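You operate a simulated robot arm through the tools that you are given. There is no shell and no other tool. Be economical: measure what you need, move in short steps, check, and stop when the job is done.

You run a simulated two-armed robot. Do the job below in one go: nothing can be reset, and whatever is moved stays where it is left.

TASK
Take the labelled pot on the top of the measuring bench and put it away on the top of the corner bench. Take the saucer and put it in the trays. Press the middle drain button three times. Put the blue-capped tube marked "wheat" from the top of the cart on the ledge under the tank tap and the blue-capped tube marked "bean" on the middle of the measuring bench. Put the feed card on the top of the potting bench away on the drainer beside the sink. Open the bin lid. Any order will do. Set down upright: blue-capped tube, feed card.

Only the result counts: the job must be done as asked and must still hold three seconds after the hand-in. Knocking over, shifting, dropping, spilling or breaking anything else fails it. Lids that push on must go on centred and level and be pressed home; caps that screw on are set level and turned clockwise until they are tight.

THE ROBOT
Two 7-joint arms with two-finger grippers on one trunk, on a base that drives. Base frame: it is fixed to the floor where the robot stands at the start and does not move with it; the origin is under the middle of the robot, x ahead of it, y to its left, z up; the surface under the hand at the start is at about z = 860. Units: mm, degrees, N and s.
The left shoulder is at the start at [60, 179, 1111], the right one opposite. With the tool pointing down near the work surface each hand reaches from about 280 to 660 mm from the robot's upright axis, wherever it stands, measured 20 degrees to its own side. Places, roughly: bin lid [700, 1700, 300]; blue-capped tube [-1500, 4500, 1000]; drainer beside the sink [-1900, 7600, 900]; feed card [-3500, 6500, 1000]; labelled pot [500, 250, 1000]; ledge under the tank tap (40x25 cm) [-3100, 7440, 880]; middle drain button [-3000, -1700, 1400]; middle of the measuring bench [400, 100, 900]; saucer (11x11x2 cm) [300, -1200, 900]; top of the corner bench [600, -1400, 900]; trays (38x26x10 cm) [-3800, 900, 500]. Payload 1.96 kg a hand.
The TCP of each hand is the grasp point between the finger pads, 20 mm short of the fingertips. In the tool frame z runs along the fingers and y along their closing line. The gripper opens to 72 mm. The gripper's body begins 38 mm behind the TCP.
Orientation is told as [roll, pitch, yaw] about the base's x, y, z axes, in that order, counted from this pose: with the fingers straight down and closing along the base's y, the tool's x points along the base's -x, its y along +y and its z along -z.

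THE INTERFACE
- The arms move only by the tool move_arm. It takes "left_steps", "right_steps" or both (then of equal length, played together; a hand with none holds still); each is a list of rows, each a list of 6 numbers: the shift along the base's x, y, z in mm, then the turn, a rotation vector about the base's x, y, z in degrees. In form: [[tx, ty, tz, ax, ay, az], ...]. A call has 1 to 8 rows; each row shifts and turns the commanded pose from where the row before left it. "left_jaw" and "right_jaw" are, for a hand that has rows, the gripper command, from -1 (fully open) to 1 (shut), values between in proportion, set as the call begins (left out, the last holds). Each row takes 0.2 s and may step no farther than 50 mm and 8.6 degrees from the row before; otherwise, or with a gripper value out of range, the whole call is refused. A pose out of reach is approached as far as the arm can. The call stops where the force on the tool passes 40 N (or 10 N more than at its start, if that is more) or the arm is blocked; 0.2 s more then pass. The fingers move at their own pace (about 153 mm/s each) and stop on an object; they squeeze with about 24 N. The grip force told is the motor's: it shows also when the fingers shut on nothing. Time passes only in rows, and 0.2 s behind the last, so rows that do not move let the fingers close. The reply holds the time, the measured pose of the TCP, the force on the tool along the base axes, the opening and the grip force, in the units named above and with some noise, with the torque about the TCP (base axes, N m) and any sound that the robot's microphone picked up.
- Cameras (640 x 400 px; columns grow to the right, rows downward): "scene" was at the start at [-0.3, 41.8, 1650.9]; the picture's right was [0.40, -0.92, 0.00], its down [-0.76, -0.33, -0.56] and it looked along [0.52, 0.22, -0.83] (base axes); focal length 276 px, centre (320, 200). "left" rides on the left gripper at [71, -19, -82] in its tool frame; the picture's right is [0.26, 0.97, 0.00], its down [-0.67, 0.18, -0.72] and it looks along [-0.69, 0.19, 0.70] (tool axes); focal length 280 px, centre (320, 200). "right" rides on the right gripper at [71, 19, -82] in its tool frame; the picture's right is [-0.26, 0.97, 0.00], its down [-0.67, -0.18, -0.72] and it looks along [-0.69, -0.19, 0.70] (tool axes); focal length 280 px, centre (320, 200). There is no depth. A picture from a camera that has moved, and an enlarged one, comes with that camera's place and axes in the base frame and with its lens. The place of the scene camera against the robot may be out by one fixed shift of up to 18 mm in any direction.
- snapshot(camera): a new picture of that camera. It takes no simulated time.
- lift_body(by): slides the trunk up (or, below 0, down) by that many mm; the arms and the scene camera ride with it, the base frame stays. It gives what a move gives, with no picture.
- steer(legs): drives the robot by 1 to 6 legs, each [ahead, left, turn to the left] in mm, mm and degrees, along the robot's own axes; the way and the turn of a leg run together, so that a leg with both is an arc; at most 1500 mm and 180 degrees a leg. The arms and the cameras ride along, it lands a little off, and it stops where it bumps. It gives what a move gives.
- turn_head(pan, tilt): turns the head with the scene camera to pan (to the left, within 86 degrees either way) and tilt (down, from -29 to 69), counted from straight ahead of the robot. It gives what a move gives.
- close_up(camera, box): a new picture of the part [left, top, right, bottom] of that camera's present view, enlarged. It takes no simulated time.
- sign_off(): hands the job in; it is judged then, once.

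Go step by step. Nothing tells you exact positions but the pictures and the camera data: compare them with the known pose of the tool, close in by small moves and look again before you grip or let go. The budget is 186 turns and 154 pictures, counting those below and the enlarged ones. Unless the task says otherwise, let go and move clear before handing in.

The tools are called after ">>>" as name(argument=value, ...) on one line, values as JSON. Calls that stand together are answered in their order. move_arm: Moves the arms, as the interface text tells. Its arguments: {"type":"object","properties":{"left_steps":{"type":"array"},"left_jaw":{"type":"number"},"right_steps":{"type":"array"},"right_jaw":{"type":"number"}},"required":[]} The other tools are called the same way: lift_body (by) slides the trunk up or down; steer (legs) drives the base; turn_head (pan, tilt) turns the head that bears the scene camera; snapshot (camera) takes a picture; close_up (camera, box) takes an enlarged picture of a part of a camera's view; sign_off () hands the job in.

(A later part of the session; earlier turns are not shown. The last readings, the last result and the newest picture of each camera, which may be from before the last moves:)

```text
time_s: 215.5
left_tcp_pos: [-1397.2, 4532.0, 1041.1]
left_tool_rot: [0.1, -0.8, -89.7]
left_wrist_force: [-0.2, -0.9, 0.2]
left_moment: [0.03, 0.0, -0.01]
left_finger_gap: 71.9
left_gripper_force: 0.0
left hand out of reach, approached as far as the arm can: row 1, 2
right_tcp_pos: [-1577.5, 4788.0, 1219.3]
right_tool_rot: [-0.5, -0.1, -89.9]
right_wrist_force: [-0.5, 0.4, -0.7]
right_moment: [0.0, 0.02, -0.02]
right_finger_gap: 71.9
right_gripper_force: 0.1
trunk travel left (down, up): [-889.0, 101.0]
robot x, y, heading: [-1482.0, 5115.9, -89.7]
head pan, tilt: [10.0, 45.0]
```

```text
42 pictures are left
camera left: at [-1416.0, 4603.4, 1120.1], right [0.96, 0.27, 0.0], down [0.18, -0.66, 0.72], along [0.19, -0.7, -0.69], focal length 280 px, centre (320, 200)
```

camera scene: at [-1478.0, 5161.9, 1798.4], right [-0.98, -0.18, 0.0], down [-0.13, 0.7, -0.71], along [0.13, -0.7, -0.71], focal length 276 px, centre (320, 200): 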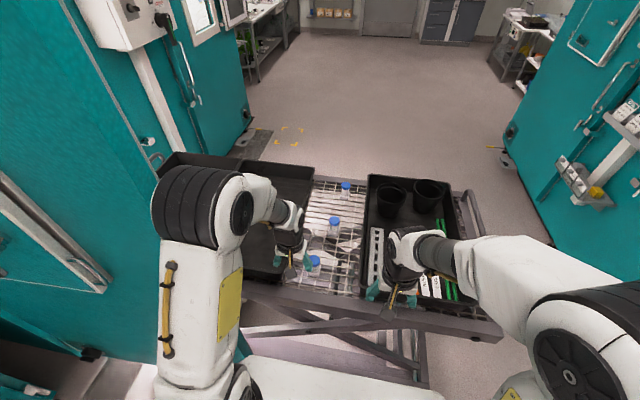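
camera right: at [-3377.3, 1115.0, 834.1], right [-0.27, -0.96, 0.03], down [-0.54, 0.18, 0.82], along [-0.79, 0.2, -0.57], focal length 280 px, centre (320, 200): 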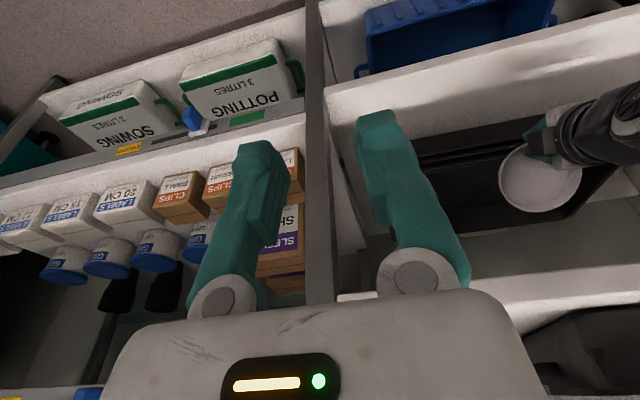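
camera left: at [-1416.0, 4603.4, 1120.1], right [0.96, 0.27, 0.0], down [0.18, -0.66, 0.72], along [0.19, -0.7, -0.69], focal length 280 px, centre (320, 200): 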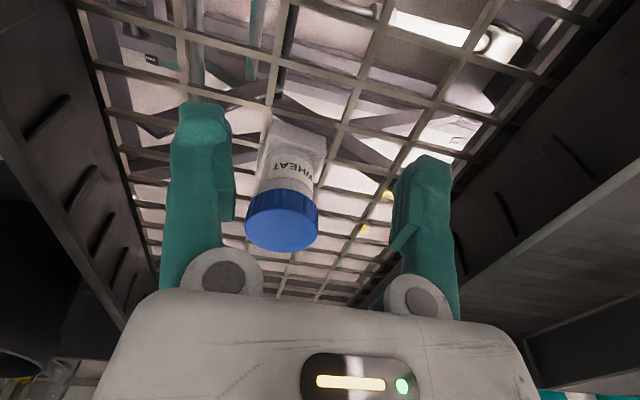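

Now lower, I slide forward the remaining 26 mm.

>>> move_arm(left_steps=[[-4, -9, 0, 0, 0, 0], [-4, -9, 0, 0, 0, 0], [0, -8, 0, 0, 0, 0], [0, 0, 0, 0, 0, 0]])

```text
time_s: 216.5
left_tcp_pos: [-1406.2, 4514.5, 1041.8]
left_tool_rot: [0.1, -0.6, -89.8]
left_wrist_force: [1.0, 0.2, 0.6]
left_moment: [-0.02, 0.02, -0.04]
left_finger_gap: 72.1
left_gripper_force: 0.0
left hand out of reach, approached as far as the arm can: row 3
right_tcp_pos: [-1576.5, 4789.0, 1218.0]
right_tool_rot: [-0.4, 0.0, -89.8]
right_wrist_force: [-0.3, 0.2, 0.8]
right_moment: [-0.01, 0.02, 0.0]
right_finger_gap: 72.0
right_gripper_force: 0.0
trunk travel left (down, up): [-889.0, 101.0]
robot x, y, heading: [-1484.4, 5112.9, -89.7]
head pan, tilt: [10.0, 45.0]
```

>>> steer(legs=[[10, 0, 0]])

>>> snapshot(camera="left")

```text
time_s: 217.2
left_tcp_pos: [-1405.5, 4506.4, 1042.4]
left_tool_rot: [0.1, -0.9, -89.8]
left_wrist_force: [0.8, -1.0, 0.0]
left_moment: [-0.03, 0.0, -0.03]
left_finger_gap: 72.0
left_gripper_force: 0.0
right_tcp_pos: [-1576.8, 4781.6, 1218.3]
right_tool_rot: [-0.6, -0.3, -89.8]
right_wrist_force: [0.5, 0.4, -0.2]
right_moment: [-0.01, -0.01, 0.0]
right_finger_gap: 72.0
right_gripper_force: 0.0
trunk travel left (down, up): [-889.0, 101.0]
robot x, y, heading: [-1486.9, 5105.3, -89.7]
head pan, tilt: [10.0, 45.0]
```

```text
41 pictures are left
camera left: at [-1423.4, 4578.8, 1121.9], right [0.96, 0.27, 0.0], down [0.18, -0.66, 0.73], along [0.19, -0.7, -0.69], focal length 280 px, centre (320, 200)
```

left: 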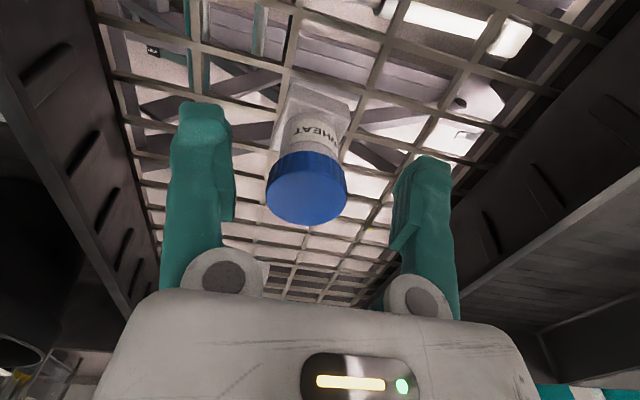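

The tube is centred between the fingers. Lower 6 mm and close gently.

>>> move_arm(left_steps=[[-2, 0, -6, 0, 0, 0], [0, 0, 0, 0, 0, 0]])

>>> move_arm(left_steps=[[0, 0, 0, 0, 0, 0], [0, 0, 0, 0, 0, 0], [0, 0, 0, 0, 0, 0]], left_jaw=1)

>>> move_arm(left_steps=[[0, 0, 15, 0, 0, 0], [0, 0, 35, 0, 0, 0], [0, 10, 40, 0, 0, 0], [0, 20, 20, 0, 0, 0], [0, 0, 0, 0, 0, 0]])

>>> snapshot(camera="left")

```text
time_s: 217.8
left_tcp_pos: [-1406.4, 4506.2, 1035.4]
left_tool_rot: [0.1, -0.8, -89.8]
left_wrist_force: [-0.9, 1.0, -0.5]
left_moment: [0.0, 0.0, 0.0]
left_finger_gap: 71.7
left_gripper_force: 0.1
right_tcp_pos: [-1577.7, 4780.1, 1217.7]
right_tool_rot: [-0.5, -0.2, -89.8]
right_wrist_force: [-0.3, 0.7, 0.7]
right_moment: [0.01, 0.03, -0.01]
right_finger_gap: 72.0
right_gripper_force: 0.0
trunk travel left (down, up): [-889.0, 101.0]
robot x, y, heading: [-1486.9, 5104.8, -89.5]
head pan, tilt: [10.0, 45.0]
```

```text
time_s: 218.6
left_tcp_pos: [-1406.8, 4504.8, 1034.3]
left_tool_rot: [0.1, -0.8, -89.8]
left_wrist_force: [-0.5, 0.3, 0.0]
left_moment: [0.01, 0.0, 0.01]
left_finger_gap: 0.1
left_gripper_force: 24.9
right_tcp_pos: [-1577.4, 4778.2, 1217.9]
right_tool_rot: [-0.5, -0.1, -89.7]
right_wrist_force: [0.2, -0.8, -0.6]
right_moment: [0.0, 0.0, 0.02]
right_finger_gap: 71.8
right_gripper_force: 0.1
trunk travel left (down, up): [-889.0, 101.0]
robot x, y, heading: [-1484.2, 5107.8, -89.7]
head pan, tilt: [10.0, 45.0]
```

```text
time_s: 219.8
left_tcp_pos: [-1407.5, 4534.0, 1118.5]
left_tool_rot: [0.1, -0.8, -89.8]
left_wrist_force: [-0.7, 0.5, 0.6]
left_moment: [0.02, -0.01, -0.03]
left_finger_gap: 0.1
left_gripper_force: 23.7
left hand out of reach, approached as far as the arm can: row 2
right_tcp_pos: [-1577.8, 4778.6, 1216.4]
right_tool_rot: [-0.5, -0.1, -89.8]
right_wrist_force: [-0.2, 0.0, -0.6]
right_moment: [-0.02, 0.0, -0.02]
right_finger_gap: 72.1
right_gripper_force: 0.2
trunk travel left (down, up): [-889.0, 101.0]
robot x, y, heading: [-1486.7, 5101.8, -90.1]
head pan, tilt: [10.0, 45.0]
```

```text
40 pictures are left
camera left: at [-1424.4, 4604.9, 1199.0], right [0.96, 0.27, 0.0], down [0.18, -0.67, 0.72], along [0.19, -0.7, -0.69], focal length 280 px, centre (320, 200)
```

left: 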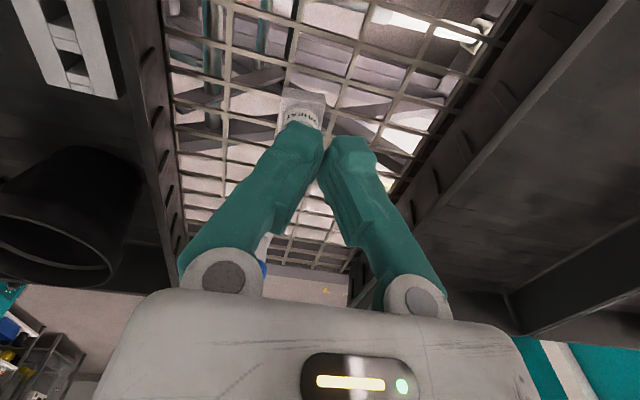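

The fingers closed above it: re-triangulating gives the wheat tube at [-1405, 4487] with cap top z≈1028. I open, edge the base forward, and go lower.

>>> move_arm(left_steps=[[0, 0, 0, 0, 0, 0], [0, 0, 0, 0, 0, 0]], left_jaw=-1)

>>> steer(legs=[[28, 0, 0]])

>>> move_arm(left_steps=[[1, 0, -30, 0, 0, 0], [1, 0, -30, 0, 0, 0], [0, 0, -30, 0, 0, 0], [0, 0, -18, 0, 0, 0], [0, -10, 0, 0, 0, 0], [0, -8, 0, 0, 0, 0], [0, 0, 0, 0, 0, 0]])

>>> snapshot(camera="left")

```text
time_s: 220.4
left_tcp_pos: [-1405.6, 4533.6, 1118.5]
left_tool_rot: [0.1, -0.7, -89.7]
left_wrist_force: [-0.8, -0.7, 0.2]
left_moment: [0.02, 0.02, 0.0]
left_finger_gap: 72.1
left_gripper_force: 0.1
right_tcp_pos: [-1576.3, 4778.5, 1217.8]
right_tool_rot: [-0.5, -0.1, -89.8]
right_wrist_force: [0.7, -0.1, 0.2]
right_moment: [0.01, -0.01, -0.03]
right_finger_gap: 72.1
right_gripper_force: 0.0
trunk travel left (down, up): [-889.0, 101.0]
robot x, y, heading: [-1482.9, 5104.4, -89.8]
head pan, tilt: [10.0, 45.0]
```

```text
time_s: 221.2
left_tcp_pos: [-1406.6, 4513.5, 1123.1]
left_tool_rot: [0.2, -1.1, -89.9]
left_wrist_force: [-0.4, 0.6, 0.8]
left_moment: [-0.03, 0.03, 0.01]
left_finger_gap: 72.0
left_gripper_force: 0.1
right_tcp_pos: [-1577.2, 4758.0, 1218.3]
right_tool_rot: [-0.5, -0.4, -89.7]
right_wrist_force: [-0.9, 0.1, -0.5]
right_moment: [-0.05, 0.01, 0.02]
right_finger_gap: 72.0
right_gripper_force: 0.1
trunk travel left (down, up): [-889.0, 101.0]
robot x, y, heading: [-1487.8, 5076.7, -90.0]
head pan, tilt: [10.0, 45.0]
```

```text
time_s: 222.8
left_tcp_pos: [-1404.9, 4488.1, 1010.2]
left_tool_rot: [0.1, -0.7, -89.8]
left_wrist_force: [0.6, -0.4, 0.7]
left_moment: [-0.01, -0.02, 0.0]
left_finger_gap: 72.1
left_gripper_force: 0.0
right_tcp_pos: [-1576.9, 4752.3, 1218.1]
right_tool_rot: [-0.5, -0.1, -89.7]
right_wrist_force: [-0.5, -0.3, -0.1]
right_moment: [0.0, -0.02, 0.0]
right_finger_gap: 72.0
right_gripper_force: 0.1
trunk travel left (down, up): [-889.0, 101.0]
robot x, y, heading: [-1492.0, 5073.7, -89.7]
head pan, tilt: [10.0, 45.0]
```

```text
39 pictures are left
camera left: at [-1421.8, 4559.9, 1090.5], right [0.96, 0.27, 0.0], down [0.18, -0.66, 0.72], along [0.19, -0.7, -0.69], focal length 280 px, centre (320, 200)
```

left: 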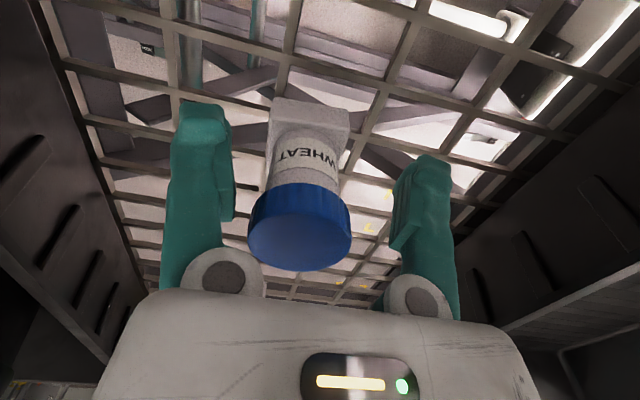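

The tube sits well between the fingers. Close and lift.

>>> move_arm(left_steps=[[-2, 0, 0, 0, 0, 0], [0, 0, 0, 0, 0, 0], [0, 0, 0, 0, 0, 0], [0, 0, 0, 0, 0, 0]], left_jaw=1)

>>> move_arm(left_steps=[[0, 0, 10, 0, 0, 0], [0, 5, 30, 0, 0, 0], [0, 10, 35, 0, 0, 0], [0, 15, 35, 0, 0, 0], [0, 0, 0, 0, 0, 0]])

>>> snapshot(camera="left")

```text
time_s: 223.8
left_tcp_pos: [-1406.2, 4489.5, 1010.7]
left_tool_rot: [0.2, -0.7, -89.8]
left_wrist_force: [-0.1, -0.4, -0.3]
left_moment: [0.0, 0.0, -0.05]
left_finger_gap: 0.0
left_gripper_force: 23.5
right_tcp_pos: [-1578.1, 4751.7, 1218.1]
right_tool_rot: [-0.5, -0.1, -89.7]
right_wrist_force: [0.4, 0.0, 0.7]
right_moment: [0.0, 0.0, 0.01]
right_finger_gap: 72.0
right_gripper_force: 0.1
trunk travel left (down, up): [-889.0, 101.0]
robot x, y, heading: [-1486.9, 5074.3, -89.7]
head pan, tilt: [10.0, 45.0]
```

```text
time_s: 225.0
left_tcp_pos: [-1409.4, 4519.0, 1121.4]
left_tool_rot: [0.1, -0.6, -89.7]
left_wrist_force: [0.2, 0.0, 0.6]
left_moment: [0.02, 0.01, 0.03]
left_finger_gap: 0.5
left_gripper_force: 23.6
right_tcp_pos: [-1576.6, 4750.5, 1217.4]
right_tool_rot: [-0.5, -0.1, -89.7]
right_wrist_force: [0.4, -0.2, 1.6]
right_moment: [0.01, 0.0, 0.02]
right_finger_gap: 72.2
right_gripper_force: 0.0
trunk travel left (down, up): [-889.0, 101.0]
robot x, y, heading: [-1490.9, 5079.4, -89.8]
head pan, tilt: [10.0, 45.0]
```

```text
38 pictures are left
camera left: at [-1426.4, 4590.1, 1201.3], right [0.96, 0.27, 0.0], down [0.18, -0.67, 0.72], along [0.19, -0.7, -0.69], focal length 280 px, centre (320, 200)
```

left: 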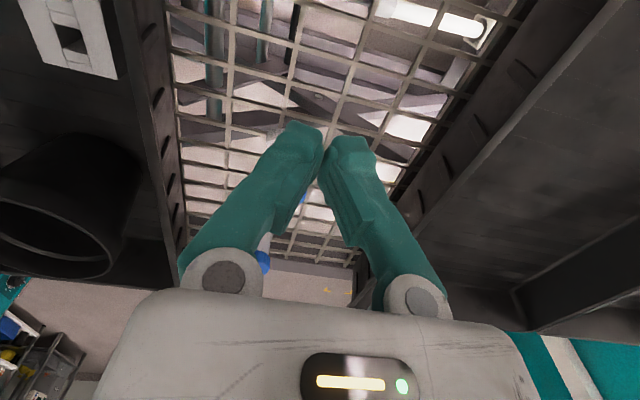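

The grip slipped off and the tube may have been squeezed forward. I pull the hand back and check whether it still stands.

>>> move_arm(left_steps=[[10, 40, 0, 0, 0, 0], [10, 40, 0, 0, 0, 0], [10, 40, 0, 0, 0, 0], [10, 30, 0, 0, 0, 0]], left_jaw=-1)

>>> close_up(camera="scene", box=[290, 170, 380, 290])

>>> snapshot(camera="left")

```text
time_s: 226.0
left_tcp_pos: [-1367.7, 4671.2, 1122.1]
left_tool_rot: [0.2, -0.8, -89.8]
left_wrist_force: [0.2, 1.2, 0.5]
left_moment: [0.0, 0.02, 0.03]
left_finger_gap: 72.1
left_gripper_force: 0.1
right_tcp_pos: [-1576.7, 4752.3, 1218.6]
right_tool_rot: [-0.5, -0.2, -89.8]
right_wrist_force: [0.4, 0.4, 0.6]
right_moment: [0.01, 0.0, 0.02]
right_finger_gap: 72.2
right_gripper_force: 0.1
trunk travel left (down, up): [-889.0, 101.0]
robot x, y, heading: [-1489.8, 5074.0, -89.6]
head pan, tilt: [10.0, 45.0]
```

```text
3.33 times, centred on (335, 230) of scene
camera zoom: at [-1477.4, 5072.4, 1798.4], right [-0.98, -0.18, 0.0], down [-0.12, 0.7, -0.71], along [0.12, -0.7, -0.71], focal length 922 px, centre (270, 100)
```

zoom: 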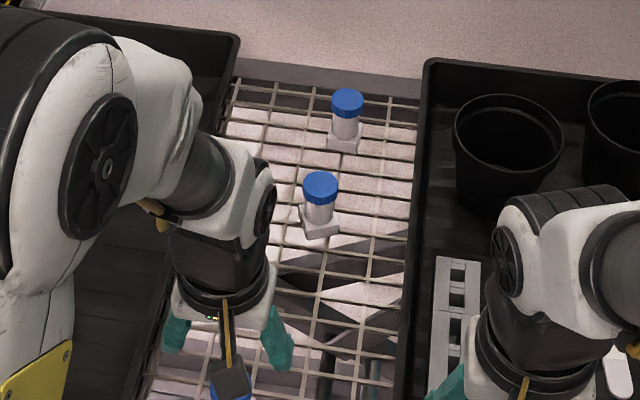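

```text
36 pictures are left
camera left: at [-1384.8, 4743.5, 1202.3], right [0.96, 0.27, 0.0], down [0.18, -0.66, 0.72], along [0.19, -0.7, -0.69], focal length 280 px, centre (320, 200)
```

left: 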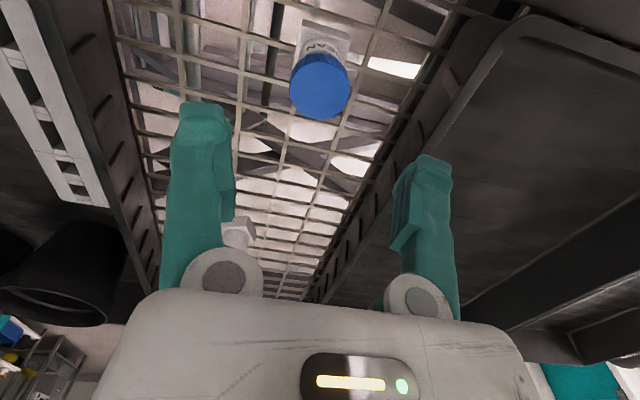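

Both tubes still stand: wheat has slid to about [-1412, 4425], bean is at [-1363, 4663], cap tops z≈1020. To reach wheat I'll tilt the left hand 30° forward and reach out.

>>> move_arm(left_steps=[[-6, -20, 0, -7.5, 0, 0], [-6, -25, 0, -7.5, 0, 0], [-6, -30, 0, -7.5, 0, 0], [-6, -30, 0, -7.5, 0, 0], [-6, -30, -10, 0, 0, 0], [-6, -30, -10, 0, 0, 0], [-6, -25, -15, 0, 0, 0], [0, 0, 0, 0, 0, 0]])

>>> snapshot(camera="left")

```text
time_s: 227.8
left_tcp_pos: [-1407.3, 4478.9, 1087.6]
left_tool_rot: [0.0, -30.6, -89.8]
left_wrist_force: [-0.8, -0.1, -0.5]
left_moment: [-0.01, 0.0, -0.02]
left_finger_gap: 72.0
left_gripper_force: 0.0
right_tcp_pos: [-1578.6, 4752.7, 1217.1]
right_tool_rot: [-0.6, -0.1, -89.7]
right_wrist_force: [1.4, -0.2, -0.4]
right_moment: [0.01, 0.01, 0.01]
right_finger_gap: 72.1
right_gripper_force: 0.0
trunk travel left (down, up): [-889.0, 101.0]
robot x, y, heading: [-1484.6, 5077.8, -89.7]
head pan, tilt: [10.0, 45.0]
```

```text
35 pictures are left
camera left: at [-1425.1, 4581.4, 1120.9], right [0.96, 0.23, -0.13], down [0.18, -0.21, 0.96], along [0.19, -0.95, -0.25], focal length 280 px, centre (320, 200)
```

left: 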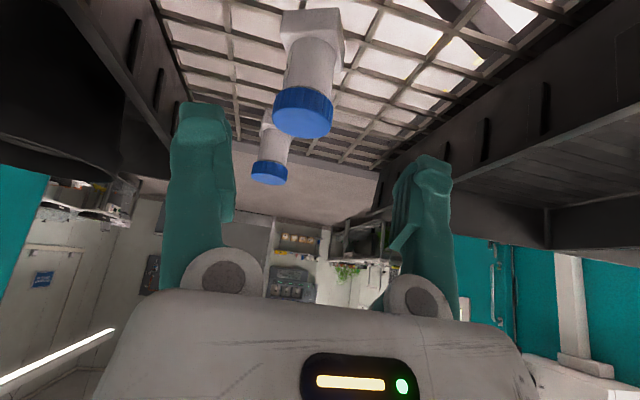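

Clear view: wheat at [-1412, 4416]. Approach diagonally to straddle it.

>>> move_arm(left_steps=[[-2, -12, -25, 0, 0, 0], [-2, -12, -25, 0, 0, 0], [-1, -14, -20, 0, 0, 0], [0, -12, -17, 0, 0, 0], [0, -8, 0, 0, 0, 0], [0, 0, 0, 0, 0, 0]])

>>> snapshot(camera="left")

```text
time_s: 229.2
left_tcp_pos: [-1413.1, 4421.7, 999.0]
left_tool_rot: [0.0, -30.7, -89.8]
left_wrist_force: [0.1, 0.6, 0.5]
left_moment: [0.02, 0.03, 0.0]
left_finger_gap: 72.0
left_gripper_force: 0.1
right_tcp_pos: [-1578.0, 4752.7, 1218.3]
right_tool_rot: [-0.5, 0.0, -89.7]
right_wrist_force: [-0.8, 0.2, 0.4]
right_moment: [0.01, -0.01, 0.04]
right_finger_gap: 72.2
right_gripper_force: 0.0
trunk travel left (down, up): [-889.0, 101.0]
robot x, y, heading: [-1482.3, 5075.4, -89.6]
head pan, tilt: [10.0, 45.0]
```

```text
34 pictures are left
camera left: at [-1431.4, 4522.9, 1031.9], right [0.96, 0.23, -0.13], down [0.18, -0.21, 0.96], along [0.19, -0.95, -0.25], focal length 280 px, centre (320, 200)
```

left: 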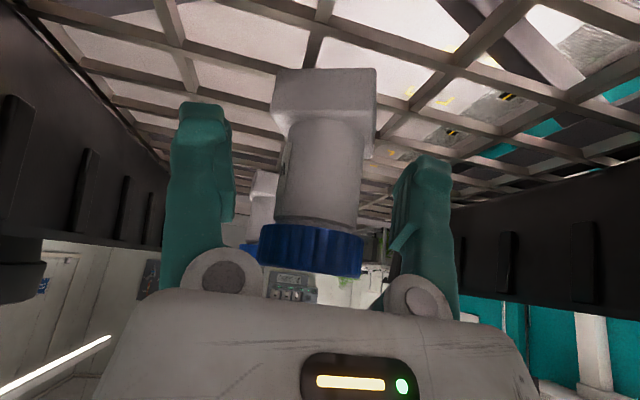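

The tube body is at the right depth between the pads. Closing.

>>> move_arm(left_steps=[[0, 0, 0, 0, 0, 0], [0, 0, 0, 0, 0, 0], [0, 0, 0, 0, 0, 0]], left_jaw=1)

>>> move_arm(left_steps=[[0, 0, 10, 0, 0, 0], [0, 5, 30, 0, 0, 0], [0, 10, 40, 0, 0, 0], [0, 20, 40, 0, 0, 0], [0, 40, 20, 0, 0, 0], [0, 40, 0, 0, 0, 0], [0, 0, 0, 0, 0, 0]])

```text
time_s: 230.0
left_tcp_pos: [-1414.0, 4420.9, 999.6]
left_tool_rot: [0.0, -30.9, -89.8]
left_wrist_force: [0.1, -2.0, 8.2]
left_moment: [-0.08, 0.12, 0.03]
left_finger_gap: 29.6
left_gripper_force: 23.8
right_tcp_pos: [-1577.6, 4751.5, 1218.1]
right_tool_rot: [-0.5, -0.1, -89.7]
right_wrist_force: [0.2, -0.4, -0.3]
right_moment: [-0.01, -0.03, 0.02]
right_finger_gap: 71.8
right_gripper_force: 0.1
trunk travel left (down, up): [-889.0, 101.0]
robot x, y, heading: [-1489.1, 5077.3, -89.8]
head pan, tilt: [10.0, 45.0]
```

```text
time_s: 231.6
left_tcp_pos: [-1414.4, 4534.6, 1138.8]
left_tool_rot: [0.0, -30.7, -89.8]
left_wrist_force: [0.5, -1.4, -1.1]
left_moment: [0.03, 0.02, 0.02]
left_finger_gap: 29.5
left_gripper_force: 23.9
right_tcp_pos: [-1576.9, 4750.3, 1217.3]
right_tool_rot: [-0.5, -0.1, -89.7]
right_wrist_force: [0.8, -0.7, 0.1]
right_moment: [0.04, -0.03, 0.02]
right_finger_gap: 71.9
right_gripper_force: 0.1
trunk travel left (down, up): [-889.0, 101.0]
robot x, y, heading: [-1489.1, 5076.3, -89.7]
head pan, tilt: [10.0, 45.0]
```

Wheat is held. I move it aside to the left, and bring the right hand, tilted likewise, toward the bean tube.

>>> move_arm(left_steps=[[35, 20, 10, 0, 0, 0], [35, 20, 10, 0, 0, 0], [35, 20, 10, 0, 0, 0], [35, 20, 10, 0, 0, 0], [35, 20, 10, 0, 0, 0], [35, 20, 10, 0, 0, 0], [10, 20, 0, 0, 0, 0], [0, 0, 0, 0, 0, 0]], right_steps=[[0, 0, 0, 0, 0, 0], [0, 0, 0, -7.5, 0, 0], [20, 0, 0, -7.5, 0, 0], [35, -5, 0, -7.5, 0, 0], [40, -5, 0, -7.5, 0, 0], [40, -5, -20, 0, 0, 0], [40, -5, -20, 0, 0, 0], [38, -5, -20, 0, 0, 0]])

>>> snapshot(camera="right")

```text
time_s: 233.4
left_tcp_pos: [-1191.4, 4673.9, 1199.9]
left_tool_rot: [0.0, -30.7, -89.7]
left_wrist_force: [0.5, -0.4, -0.7]
left_moment: [-0.01, -0.03, 0.0]
left_finger_gap: 29.6
left_gripper_force: 23.6
right_tcp_pos: [-1362.9, 4724.4, 1156.8]
right_tool_rot: [-0.7, -30.0, -89.8]
right_wrist_force: [-0.2, -0.5, -0.6]
right_moment: [-0.01, 0.01, 0.0]
right_finger_gap: 71.8
right_gripper_force: 0.0
trunk travel left (down, up): [-889.0, 101.0]
robot x, y, heading: [-1488.3, 5077.2, -89.8]
head pan, tilt: [10.0, 45.0]
```

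```text
33 pictures are left
camera right: at [-1341.8, 4826.3, 1192.3], right [0.97, -0.23, 0.12], down [-0.17, -0.22, 0.96], along [-0.19, -0.95, -0.26], focal length 280 px, centre (320, 200)
```

right: 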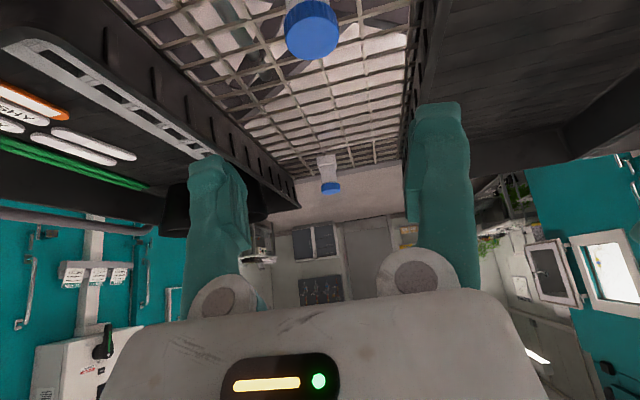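

Bean at [-1366, 4660]. Descend diagonally to straddle it.

>>> move_arm(right_steps=[[-2, -8, -35, 0, 0, 0], [-1, -8, -35, 0, 0, 0], [0, -12, -35, 0, 0, 0], [0, -12, -30, 0, 0, 0], [0, -12, -22, 0, 0, 0], [0, -8, 0, 0, 0, 0], [0, 0, 0, 0, 0, 0]])

>>> snapshot(camera="right")

```text
time_s: 235.0
left_tcp_pos: [-1193.6, 4673.9, 1200.1]
left_tool_rot: [0.0, -30.6, -89.7]
left_wrist_force: [0.6, 0.0, -0.2]
left_moment: [-0.03, 0.0, 0.03]
left_finger_gap: 29.4
left_gripper_force: 23.8
right_tcp_pos: [-1366.9, 4667.3, 1001.1]
right_tool_rot: [-0.8, -30.2, -89.7]
right_wrist_force: [0.4, 0.3, -0.6]
right_moment: [0.0, -0.02, -0.03]
right_finger_gap: 72.1
right_gripper_force: 0.1
trunk travel left (down, up): [-889.0, 101.0]
robot x, y, heading: [-1485.9, 5076.6, -89.8]
head pan, tilt: [10.0, 45.0]
```

```text
32 pictures are left
camera right: at [-1346.4, 4769.8, 1035.5], right [0.97, -0.23, 0.12], down [-0.17, -0.22, 0.96], along [-0.19, -0.95, -0.26], focal length 280 px, centre (320, 200)
```

right: 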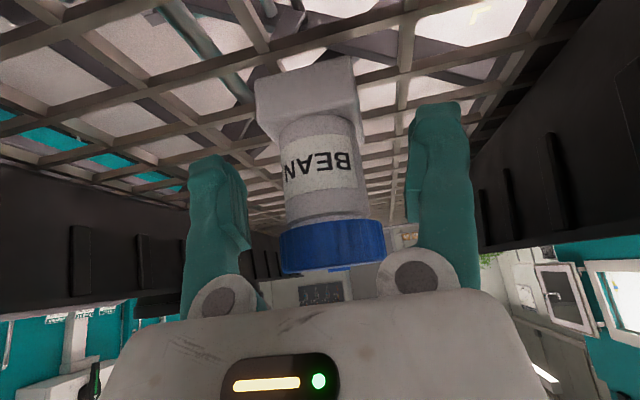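

BEAN sits between the pads. Close and lift.

>>> move_arm(right_steps=[[1, -2, 0, 0, 0, 0], [0, 0, 0, 0, 0, 0], [0, 0, 0, 0, 0, 0], [0, 0, 0, 0, 0, 0]], right_jaw=1)

>>> move_arm(right_steps=[[0, 0, 10, 0, 0, 0], [0, 5, 30, 0, 0, 0], [0, 10, 40, 0, 0, 0], [-20, 10, 40, 0, 0, 0], [-40, 10, 20, 0, 0, 0], [-40, 10, 0, 0, 0, 0], [-40, 0, 0, 0, 0, 0], [-40, 0, 0, 0, 0, 0]])

```text
time_s: 236.0
left_tcp_pos: [-1191.3, 4675.1, 1200.7]
left_tool_rot: [0.0, -30.6, -89.9]
left_wrist_force: [-0.4, 0.6, -0.3]
left_moment: [-0.01, 0.03, 0.01]
left_finger_gap: 29.4
left_gripper_force: 24.5
right_tcp_pos: [-1365.2, 4664.7, 1000.3]
right_tool_rot: [-0.6, -30.1, -89.7]
right_wrist_force: [-0.7, 0.7, 0.5]
right_moment: [-0.01, -0.01, 0.0]
right_finger_gap: 29.7
right_gripper_force: 24.1
trunk travel left (down, up): [-889.0, 101.0]
robot x, y, heading: [-1488.5, 5078.0, -89.5]
head pan, tilt: [10.0, 45.0]
```

```text
time_s: 237.8
left_tcp_pos: [-1192.8, 4672.9, 1200.1]
left_tool_rot: [0.0, -30.8, -89.9]
left_wrist_force: [0.0, 0.1, 0.0]
left_moment: [-0.01, -0.01, 0.01]
left_finger_gap: 29.4
left_gripper_force: 24.1
right_tcp_pos: [-1544.9, 4709.7, 1140.7]
right_tool_rot: [-0.5, -30.2, -89.8]
right_wrist_force: [-0.4, 0.2, 0.2]
right_moment: [-0.01, -0.04, 0.0]
right_finger_gap: 29.6
right_gripper_force: 23.6
trunk travel left (down, up): [-889.0, 101.0]
robot x, y, heading: [-1486.7, 5073.9, -89.6]
head pan, tilt: [10.0, 45.0]
```

Both tubes are in hand. I back off, turn around and drive toward the tank on the far wall.

>>> steer(legs=[[-270, 0, 0], [0, 0, 180], [500, 700, 0], [500, 700, 0]])

>>> turn_head(pan=10, tilt=20)

>>> snapshot(camera="scene")

```text
time_s: 255.5
left_tcp_pos: [-3187.3, 6741.6, 1200.0]
left_tool_rot: [0.0, -30.7, 90.4]
left_wrist_force: [0.8, -0.7, -0.5]
left_moment: [-0.02, 0.0, -0.01]
left_finger_gap: 29.2
left_gripper_force: 24.0
right_tcp_pos: [-2835.4, 6710.2, 1139.7]
right_tool_rot: [-0.6, -30.1, 90.4]
right_wrist_force: [-0.3, 0.4, 0.4]
right_moment: [0.01, -0.02, -0.02]
right_finger_gap: 28.6
right_gripper_force: 23.7
trunk travel left (down, up): [-889.0, 101.0]
robot x, y, heading: [-2887.9, 6341.5, 90.3]
head pan, tilt: [10.0, 45.0]
```

```text
time_s: 256.4
left_tcp_pos: [-3188.4, 6742.0, 1199.9]
left_tool_rot: [0.0, -30.7, 90.3]
left_wrist_force: [-0.1, 0.2, -0.2]
left_moment: [-0.04, -0.03, 0.03]
left_finger_gap: 28.9
left_gripper_force: 24.0
right_tcp_pos: [-2836.0, 6708.2, 1139.4]
right_tool_rot: [-0.8, -30.1, 90.5]
right_wrist_force: [-0.1, -0.1, -0.9]
right_moment: [0.01, 0.01, 0.01]
right_finger_gap: 28.6
right_gripper_force: 24.2
trunk travel left (down, up): [-889.0, 101.0]
robot x, y, heading: [-2892.8, 6339.9, 90.4]
head pan, tilt: [10.0, 20.0]
```

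```text
31 pictures are left
camera scene: at [-2915.2, 6386.4, 1836.9], right [0.98, 0.18, 0.0], down [0.06, -0.34, -0.94], along [-0.17, 0.92, -0.34], focal length 276 px, centre (320, 200)
```

scene: 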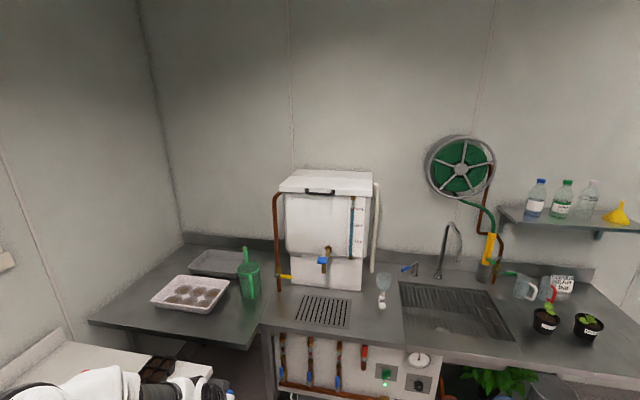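

The ledge is the grated counter under the tank's tap, about [-3100, 7430, 880]. I drive up to the counter with the left hand in line.

>>> steer(legs=[[560, 55, 0]])

>>> turn_head(pan=12, tilt=48)

>>> snapshot(camera="scene")

>>> snapshot(camera="left")

```text
time_s: 259.6
left_tcp_pos: [-3244.8, 7305.7, 1200.8]
left_tool_rot: [0.1, -30.8, 90.2]
left_wrist_force: [0.5, -0.9, -0.1]
left_moment: [-0.01, 0.01, 0.01]
left_finger_gap: 29.1
left_gripper_force: 24.2
right_tcp_pos: [-2891.6, 7270.2, 1138.7]
right_tool_rot: [-0.7, -29.9, 90.3]
right_wrist_force: [0.2, 1.1, 0.5]
right_moment: [-0.02, 0.02, 0.02]
right_finger_gap: 28.2
right_gripper_force: 24.4
trunk travel left (down, up): [-889.0, 101.0]
robot x, y, heading: [-2949.4, 6905.0, 90.2]
head pan, tilt: [10.0, 20.0]
```

```text
time_s: 260.5
left_tcp_pos: [-3243.7, 7306.4, 1201.0]
left_tool_rot: [0.0, -30.6, 90.3]
left_wrist_force: [0.0, 0.3, -0.6]
left_moment: [0.01, 0.02, 0.01]
left_finger_gap: 28.9
left_gripper_force: 23.7
right_tcp_pos: [-2891.5, 7272.4, 1140.6]
right_tool_rot: [-0.7, -30.1, 90.3]
right_wrist_force: [0.0, 0.2, -0.2]
right_moment: [-0.02, 0.02, -0.04]
right_finger_gap: 28.2
right_gripper_force: 24.0
trunk travel left (down, up): [-889.0, 101.0]
robot x, y, heading: [-2951.0, 6902.6, 90.2]
head pan, tilt: [12.0, 48.0]
```

```text
30 pictures are left
camera scene: at [-2972.4, 6935.0, 1794.2], right [0.98, 0.21, 0.0], down [0.16, -0.73, -0.67], along [-0.14, 0.65, -0.74], focal length 276 px, centre (320, 200)
```

scene: 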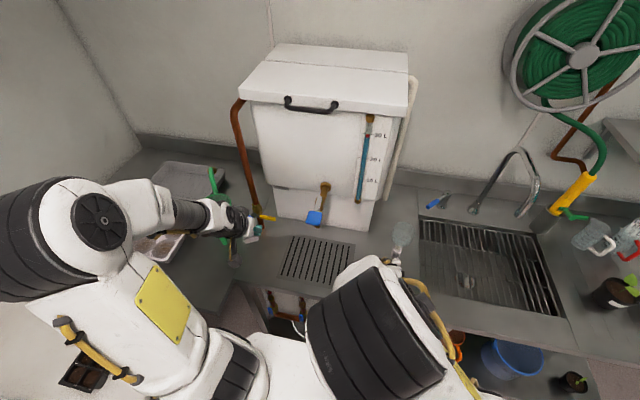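

```text
29 pictures are left
camera left: at [-3222.8, 7203.7, 1233.2], right [-0.96, -0.23, -0.13], down [-0.18, 0.21, 0.96], along [-0.19, 0.95, -0.25], focal length 280 px, centre (320, 200)
```

left: 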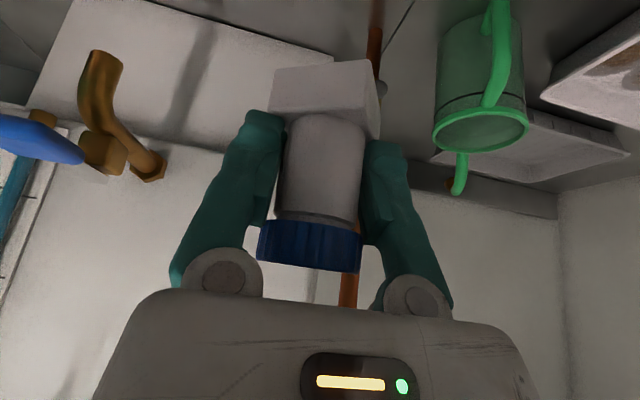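

The grate centre is about [-3090, 7432]. I carry the wheat tube to [-3120, 7400] and come down near the surface.

>>> move_arm(left_steps=[[21, 16, -25, 0, 0, 0], [21, 16, -35, 0, 0, 0], [21, 16, -40, 0, 0, 0], [21, 16, -42, 0, 0, 0], [21, 15, -42, 0, 0, 0], [19, 15, -38, 0, 0, 0], [0, 0, 0, 0, 0, 0]])

>>> snapshot(camera="left")

```text
time_s: 262.1
left_tcp_pos: [-3120.7, 7398.9, 978.5]
left_tool_rot: [0.0, -30.8, 90.3]
left_wrist_force: [0.8, -1.2, -0.4]
left_moment: [0.01, 0.01, 0.0]
left_finger_gap: 29.2
left_gripper_force: 23.6
right_tcp_pos: [-2892.3, 7271.5, 1139.5]
right_tool_rot: [-0.7, -30.1, 90.3]
right_wrist_force: [0.0, -0.7, -1.6]
right_moment: [-0.02, 0.0, 0.0]
right_finger_gap: 27.9
right_gripper_force: 23.8
trunk travel left (down, up): [-889.0, 101.0]
robot x, y, heading: [-2945.7, 6903.8, 90.3]
head pan, tilt: [12.0, 48.0]
```

```text
28 pictures are left
camera left: at [-3098.8, 7295.1, 1012.2], right [-0.96, -0.23, -0.13], down [-0.18, 0.21, 0.96], along [-0.19, 0.95, -0.25], focal length 280 px, centre (320, 200)
```

left: 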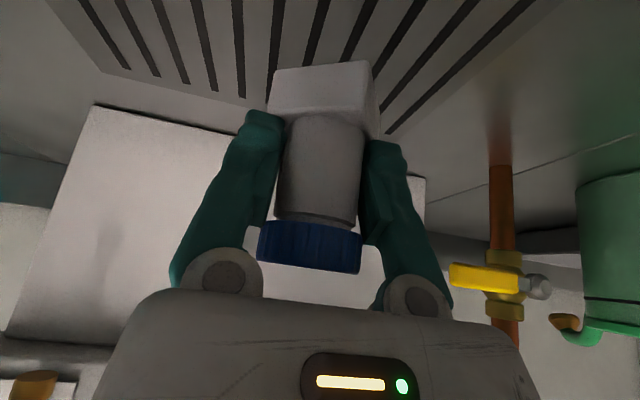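

Over the grate. Lowering gently to contact.

>>> move_arm(left_steps=[[0, 0, -10, 0, 0, 0], [0, 0, -10, 0, 0, 0], [0, 0, -8, 0, 0, 0], [0, 0, -4, 0, 0, 0], [0, 0, 0, 0, 0, 0]])

>>> move_arm(left_steps=[[0, 0, -3, 0, 0, 0], [0, 0, -3, 0, 0, 0], [0, 0, -2, 0, 0, 0], [0, 0, 0, 0, 0, 0]])

```text
time_s: 263.3
left_tcp_pos: [-3120.4, 7401.2, 945.3]
left_tool_rot: [0.0, -30.7, 90.1]
left_wrist_force: [-0.1, 0.1, -0.5]
left_moment: [0.01, 0.01, -0.01]
left_finger_gap: 28.8
left_gripper_force: 23.6
right_tcp_pos: [-2892.7, 7272.8, 1139.9]
right_tool_rot: [-0.6, -30.2, 90.3]
right_wrist_force: [0.5, 0.3, -0.3]
right_moment: [-0.02, -0.03, -0.02]
right_finger_gap: 27.8
right_gripper_force: 24.4
trunk travel left (down, up): [-889.0, 101.0]
robot x, y, heading: [-2949.8, 6906.7, 89.8]
head pan, tilt: [12.0, 48.0]
```

```text
time_s: 264.3
left_tcp_pos: [-3120.1, 7401.6, 938.3]
left_tool_rot: [0.0, -30.6, 90.2]
left_wrist_force: [1.0, 0.4, -0.6]
left_moment: [0.02, 0.01, 0.0]
left_finger_gap: 29.2
left_gripper_force: 23.5
right_tcp_pos: [-2892.3, 7271.2, 1139.9]
right_tool_rot: [-0.7, -30.1, 90.2]
right_wrist_force: [-0.3, 0.6, -0.3]
right_moment: [-0.01, -0.01, 0.0]
right_finger_gap: 28.0
right_gripper_force: 24.0
trunk travel left (down, up): [-889.0, 101.0]
robot x, y, heading: [-2949.5, 6903.1, 90.0]
head pan, tilt: [12.0, 48.0]
```

>>> move_arm(left_steps=[[0, 0, -2, 0, 0, 0], [0, 0, -2, 0, 0, 0], [0, 0, -2, 0, 0, 0], [0, 0, 0, 0, 0, 0]])

>>> move_arm(left_steps=[[0, 0, -2, 0, 0, 0], [0, 0, -2, 0, 0, 0], [0, 0, -2, 0, 0, 0], [0, 0, 0, 0, 0, 0]])

```text
time_s: 265.3
left_tcp_pos: [-3121.9, 7400.6, 931.3]
left_tool_rot: [0.0, -30.6, 90.2]
left_wrist_force: [0.9, 0.4, 0.4]
left_moment: [0.03, 0.0, -0.03]
left_finger_gap: 28.7
left_gripper_force: 24.0
right_tcp_pos: [-2892.4, 7271.4, 1138.6]
right_tool_rot: [-0.6, -30.0, 90.3]
right_wrist_force: [0.5, 0.2, -1.2]
right_moment: [0.02, 0.01, -0.01]
right_finger_gap: 27.8
right_gripper_force: 24.2
trunk travel left (down, up): [-889.0, 101.0]
robot x, y, heading: [-2950.2, 6906.2, 90.3]
head pan, tilt: [12.0, 48.0]
```

```text
time_s: 266.3
left_tcp_pos: [-3120.6, 7401.2, 926.2]
left_tool_rot: [0.0, -30.7, 90.2]
left_wrist_force: [-0.6, 0.3, -0.8]
left_moment: [-0.03, 0.0, -0.02]
left_finger_gap: 28.6
left_gripper_force: 24.1
right_tcp_pos: [-2892.7, 7271.6, 1139.4]
right_tool_rot: [-0.7, -30.1, 90.4]
right_wrist_force: [-0.2, 0.0, -0.5]
right_moment: [-0.01, 0.04, 0.0]
right_finger_gap: 27.8
right_gripper_force: 23.9
trunk travel left (down, up): [-889.0, 101.0]
robot x, y, heading: [-2949.8, 6905.5, 90.2]
head pan, tilt: [12.0, 48.0]
```

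Still no contact; one look to judge the remaining gap.

>>> snapshot(camera="left")

```text
27 pictures are left
camera left: at [-3098.7, 7298.0, 958.9], right [-0.96, -0.23, -0.13], down [-0.18, 0.21, 0.96], along [-0.19, 0.95, -0.25], focal length 280 px, centre (320, 200)
```

left: 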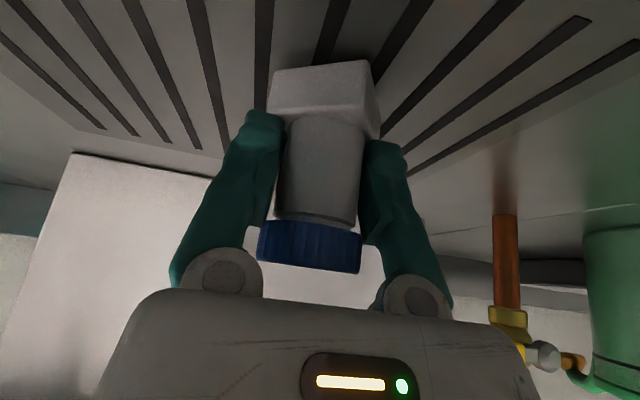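

>>> move_arm(left_steps=[[0, 0, -4, 0, 0, 0], [0, 0, -3, 0, 0, 0], [0, 0, -3, 0, 0, 0], [0, 0, 0, 0, 0, 0]])

>>> move_arm(left_steps=[[0, 0, -3, 0, 0, 0], [0, 0, -3, 0, 0, 0], [0, 0, -3, 0, 0, 0], [0, 0, 0, 0, 0, 0]])

```text
time_s: 267.3
left_tcp_pos: [-3120.8, 7401.2, 919.8]
left_tool_rot: [0.0, -31.3, 90.3]
left_wrist_force: [-3.3, 4.9, 40.0]
left_moment: [0.33, 0.07, 0.02]
left_finger_gap: 29.1
left_gripper_force: 23.9
right_tcp_pos: [-2891.6, 7268.8, 1141.1]
right_tool_rot: [-0.6, -30.3, 90.3]
right_wrist_force: [0.7, 0.1, 0.0]
right_moment: [0.03, -0.01, 0.01]
right_finger_gap: 27.7
right_gripper_force: 23.9
trunk travel left (down, up): [-889.0, 101.0]
robot x, y, heading: [-2949.2, 6906.5, 90.1]
head pan, tilt: [12.0, 48.0]
```

```text
time_s: 267.6
left_tcp_pos: [-3119.6, 7400.6, 919.8]
left_tool_rot: [0.1, -31.5, 90.3]
left_wrist_force: [0.4, -8.8, 27.0]
left_moment: [-0.47, -0.04, 0.04]
left_finger_gap: 29.1
left_gripper_force: 23.7
right_tcp_pos: [-2890.6, 7268.0, 1142.0]
right_tool_rot: [-0.6, -30.2, 90.3]
right_wrist_force: [0.2, -0.8, -0.1]
right_moment: [0.0, 0.0, 0.0]
right_finger_gap: 27.5
right_gripper_force: 23.9
trunk travel left (down, up): [-889.0, 101.0]
robot x, y, heading: [-2949.7, 6905.0, 90.2]
head pan, tilt: [12.0, 48.0]
stopped in row 1 (left hand): the force on the tool passed its limit at 53 N (the readings are from after the stop); the commanded pose is now the measured one
```

Firm contact at TCP z≈920. I relieve the pressure and release slowly.

>>> move_arm(left_steps=[[0, 0, 1.5, 0, 0, 0], [0, 0, 0, 0, 0, 0]])

>>> move_arm(left_steps=[[0, 0, 0, 0, 0, 0], [0, 0, 0, 0, 0, 0], [0, 0, 0, 0, 0, 0]], left_jaw=-0.5)

>>> snapshot(camera="left")

```text
time_s: 268.2
left_tcp_pos: [-3120.1, 7401.0, 920.5]
left_tool_rot: [0.0, -31.3, 90.2]
left_wrist_force: [-0.8, -4.4, 14.1]
left_moment: [-0.11, -0.01, -0.05]
left_finger_gap: 28.9
left_gripper_force: 23.8
right_tcp_pos: [-2890.9, 7269.3, 1140.7]
right_tool_rot: [-0.6, -30.2, 90.3]
right_wrist_force: [-0.6, -0.1, -0.7]
right_moment: [0.03, 0.03, -0.01]
right_finger_gap: 27.9
right_gripper_force: 23.7
trunk travel left (down, up): [-889.0, 101.0]
robot x, y, heading: [-2952.1, 6903.3, 90.3]
head pan, tilt: [12.0, 48.0]
```

```text
time_s: 269.0
left_tcp_pos: [-3119.9, 7403.9, 917.2]
left_tool_rot: [0.0, -31.2, 90.3]
left_wrist_force: [0.3, 0.0, 0.6]
left_moment: [-0.01, -0.02, 0.01]
left_finger_gap: 53.9
left_gripper_force: 0.0
right_tcp_pos: [-2890.4, 7271.4, 1138.2]
right_tool_rot: [-0.7, -30.1, 90.3]
right_wrist_force: [0.3, 0.3, -0.1]
right_moment: [0.0, -0.04, -0.02]
right_finger_gap: 27.5
right_gripper_force: 23.8
trunk travel left (down, up): [-889.0, 101.0]
robot x, y, heading: [-2948.0, 6901.4, 90.1]
head pan, tilt: [12.0, 48.0]
```

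```text
26 pictures are left
camera left: at [-3098.7, 7300.5, 951.0], right [-0.96, -0.23, -0.13], down [-0.18, 0.21, 0.96], along [-0.19, 0.95, -0.24], focal length 280 px, centre (320, 200)
```

left: 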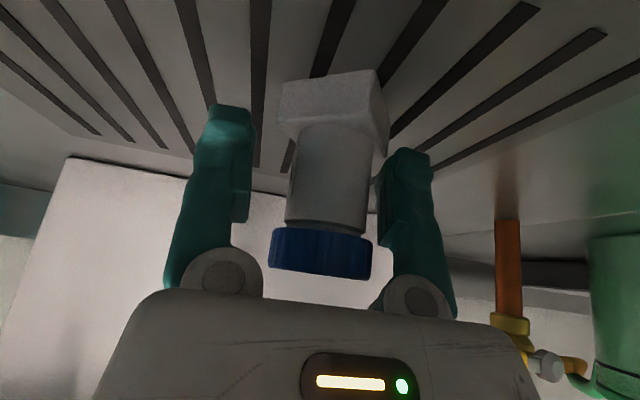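

The wheat tube stands on the ledge. I withdraw up and back.

>>> move_arm(left_steps=[[0, -10, 17, 0, 0, 0], [0, -12, 20, 0, 0, 0], [0, -20, 30, 0, 0, 0], [-10, -30, 35, 0, 0, 0], [-20, -30, 30, 0, 0, 0], [-30, -20, 30, 0, 0, 0], [-30, 0, 30, 0, 0, 0]])

>>> close_up(camera="scene", box=[200, 170, 400, 320])

```text
time_s: 270.6
left_tcp_pos: [-3209.7, 7278.7, 1111.2]
left_tool_rot: [0.0, -31.2, 90.3]
left_wrist_force: [0.3, -0.6, -0.5]
left_moment: [-0.01, 0.01, -0.01]
left_finger_gap: 54.0
left_gripper_force: 0.1
right_tcp_pos: [-2892.4, 7269.8, 1140.2]
right_tool_rot: [-0.7, -30.2, 90.3]
right_wrist_force: [-0.1, -0.7, 0.0]
right_moment: [0.0, -0.01, -0.01]
right_finger_gap: 27.5
right_gripper_force: 24.0
trunk travel left (down, up): [-889.0, 101.0]
robot x, y, heading: [-2948.6, 6908.7, 89.9]
head pan, tilt: [12.0, 48.0]
```

```text
2.67 times, centred on (300, 245) of scene
camera zoom: at [-2973.2, 6933.1, 1794.1], right [0.98, 0.21, 0.0], down [0.16, -0.73, -0.67], along [-0.14, 0.65, -0.74], focal length 737 px, centre (373, 80)
```

zoom: 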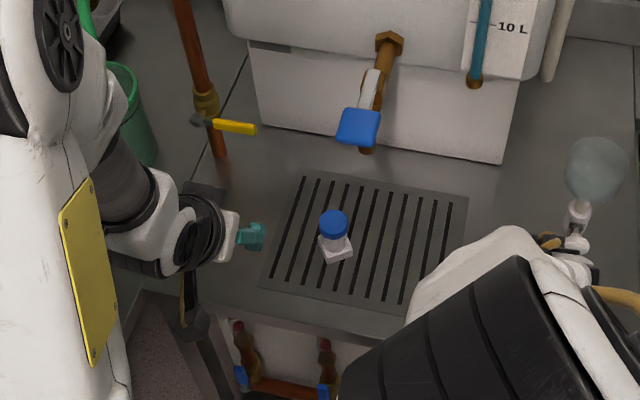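

Wheat is in place. I back off, turn left to the potting bench, and look for the feed card.

>>> steer(legs=[[-330, 0, 0], [0, -150, 0], [0, 0, 90]])

>>> turn_head(pan=0, tilt=35)

>>> snapshot(camera="scene")

```text
time_s: 277.6
left_tcp_pos: [-3177.7, 6313.7, 1110.9]
left_tool_rot: [-0.1, -31.3, 179.4]
left_wrist_force: [0.0, -0.3, -0.1]
left_moment: [-0.01, -0.01, -0.01]
left_finger_gap: 53.9
left_gripper_force: 0.1
right_tcp_pos: [-3164.8, 6631.7, 1140.3]
right_tool_rot: [-0.7, -30.1, 179.4]
right_wrist_force: [0.1, 0.3, 0.1]
right_moment: [0.01, -0.01, 0.0]
right_finger_gap: 27.3
right_gripper_force: 24.5
trunk travel left (down, up): [-889.0, 101.0]
robot x, y, heading: [-2798.9, 6566.4, 179.4]
head pan, tilt: [12.0, 48.0]
```

```text
time_s: 278.4
left_tcp_pos: [-3178.6, 6314.5, 1111.1]
left_tool_rot: [0.0, -31.2, 179.3]
left_wrist_force: [-0.3, 1.0, -0.3]
left_moment: [0.0, -0.03, 0.0]
left_finger_gap: 54.1
left_gripper_force: 0.0
right_tcp_pos: [-3165.1, 6632.1, 1139.8]
right_tool_rot: [-0.7, -30.2, 179.3]
right_wrist_force: [-0.3, -0.1, 0.1]
right_moment: [-0.02, 0.02, 0.0]
right_finger_gap: 27.4
right_gripper_force: 23.8
trunk travel left (down, up): [-889.0, 101.0]
robot x, y, heading: [-2798.2, 6565.5, 178.9]
head pan, tilt: [0.0, 35.0]
```

```text
24 pictures are left
camera scene: at [-2832.6, 6581.9, 1813.1], right [0.01, 1.0, 0.0], down [0.57, -0.01, -0.82], along [-0.82, 0.01, -0.57], focal length 276 px, centre (320, 200)
```

scene: 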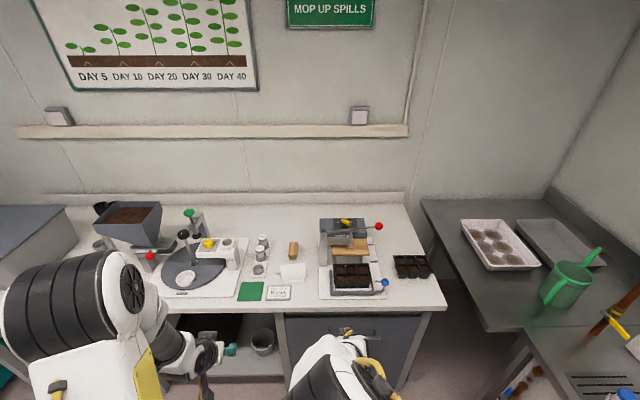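

>>> close_up(camera="scene", box=[225, 230, 345, 310])

```text
5.00 times, centred on (285, 270) of scene
camera zoom: at [-2832.6, 6581.9, 1813.1], right [0.01, 1.0, 0.0], down [0.57, -0.01, -0.82], along [-0.82, 0.01, -0.57], focal length 1382 px, centre (495, -150)
```

zoom: 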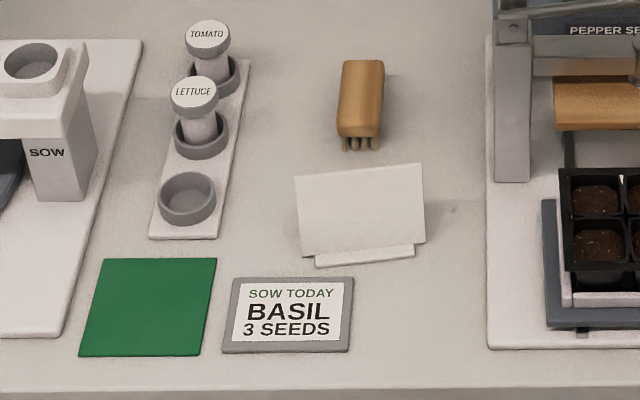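

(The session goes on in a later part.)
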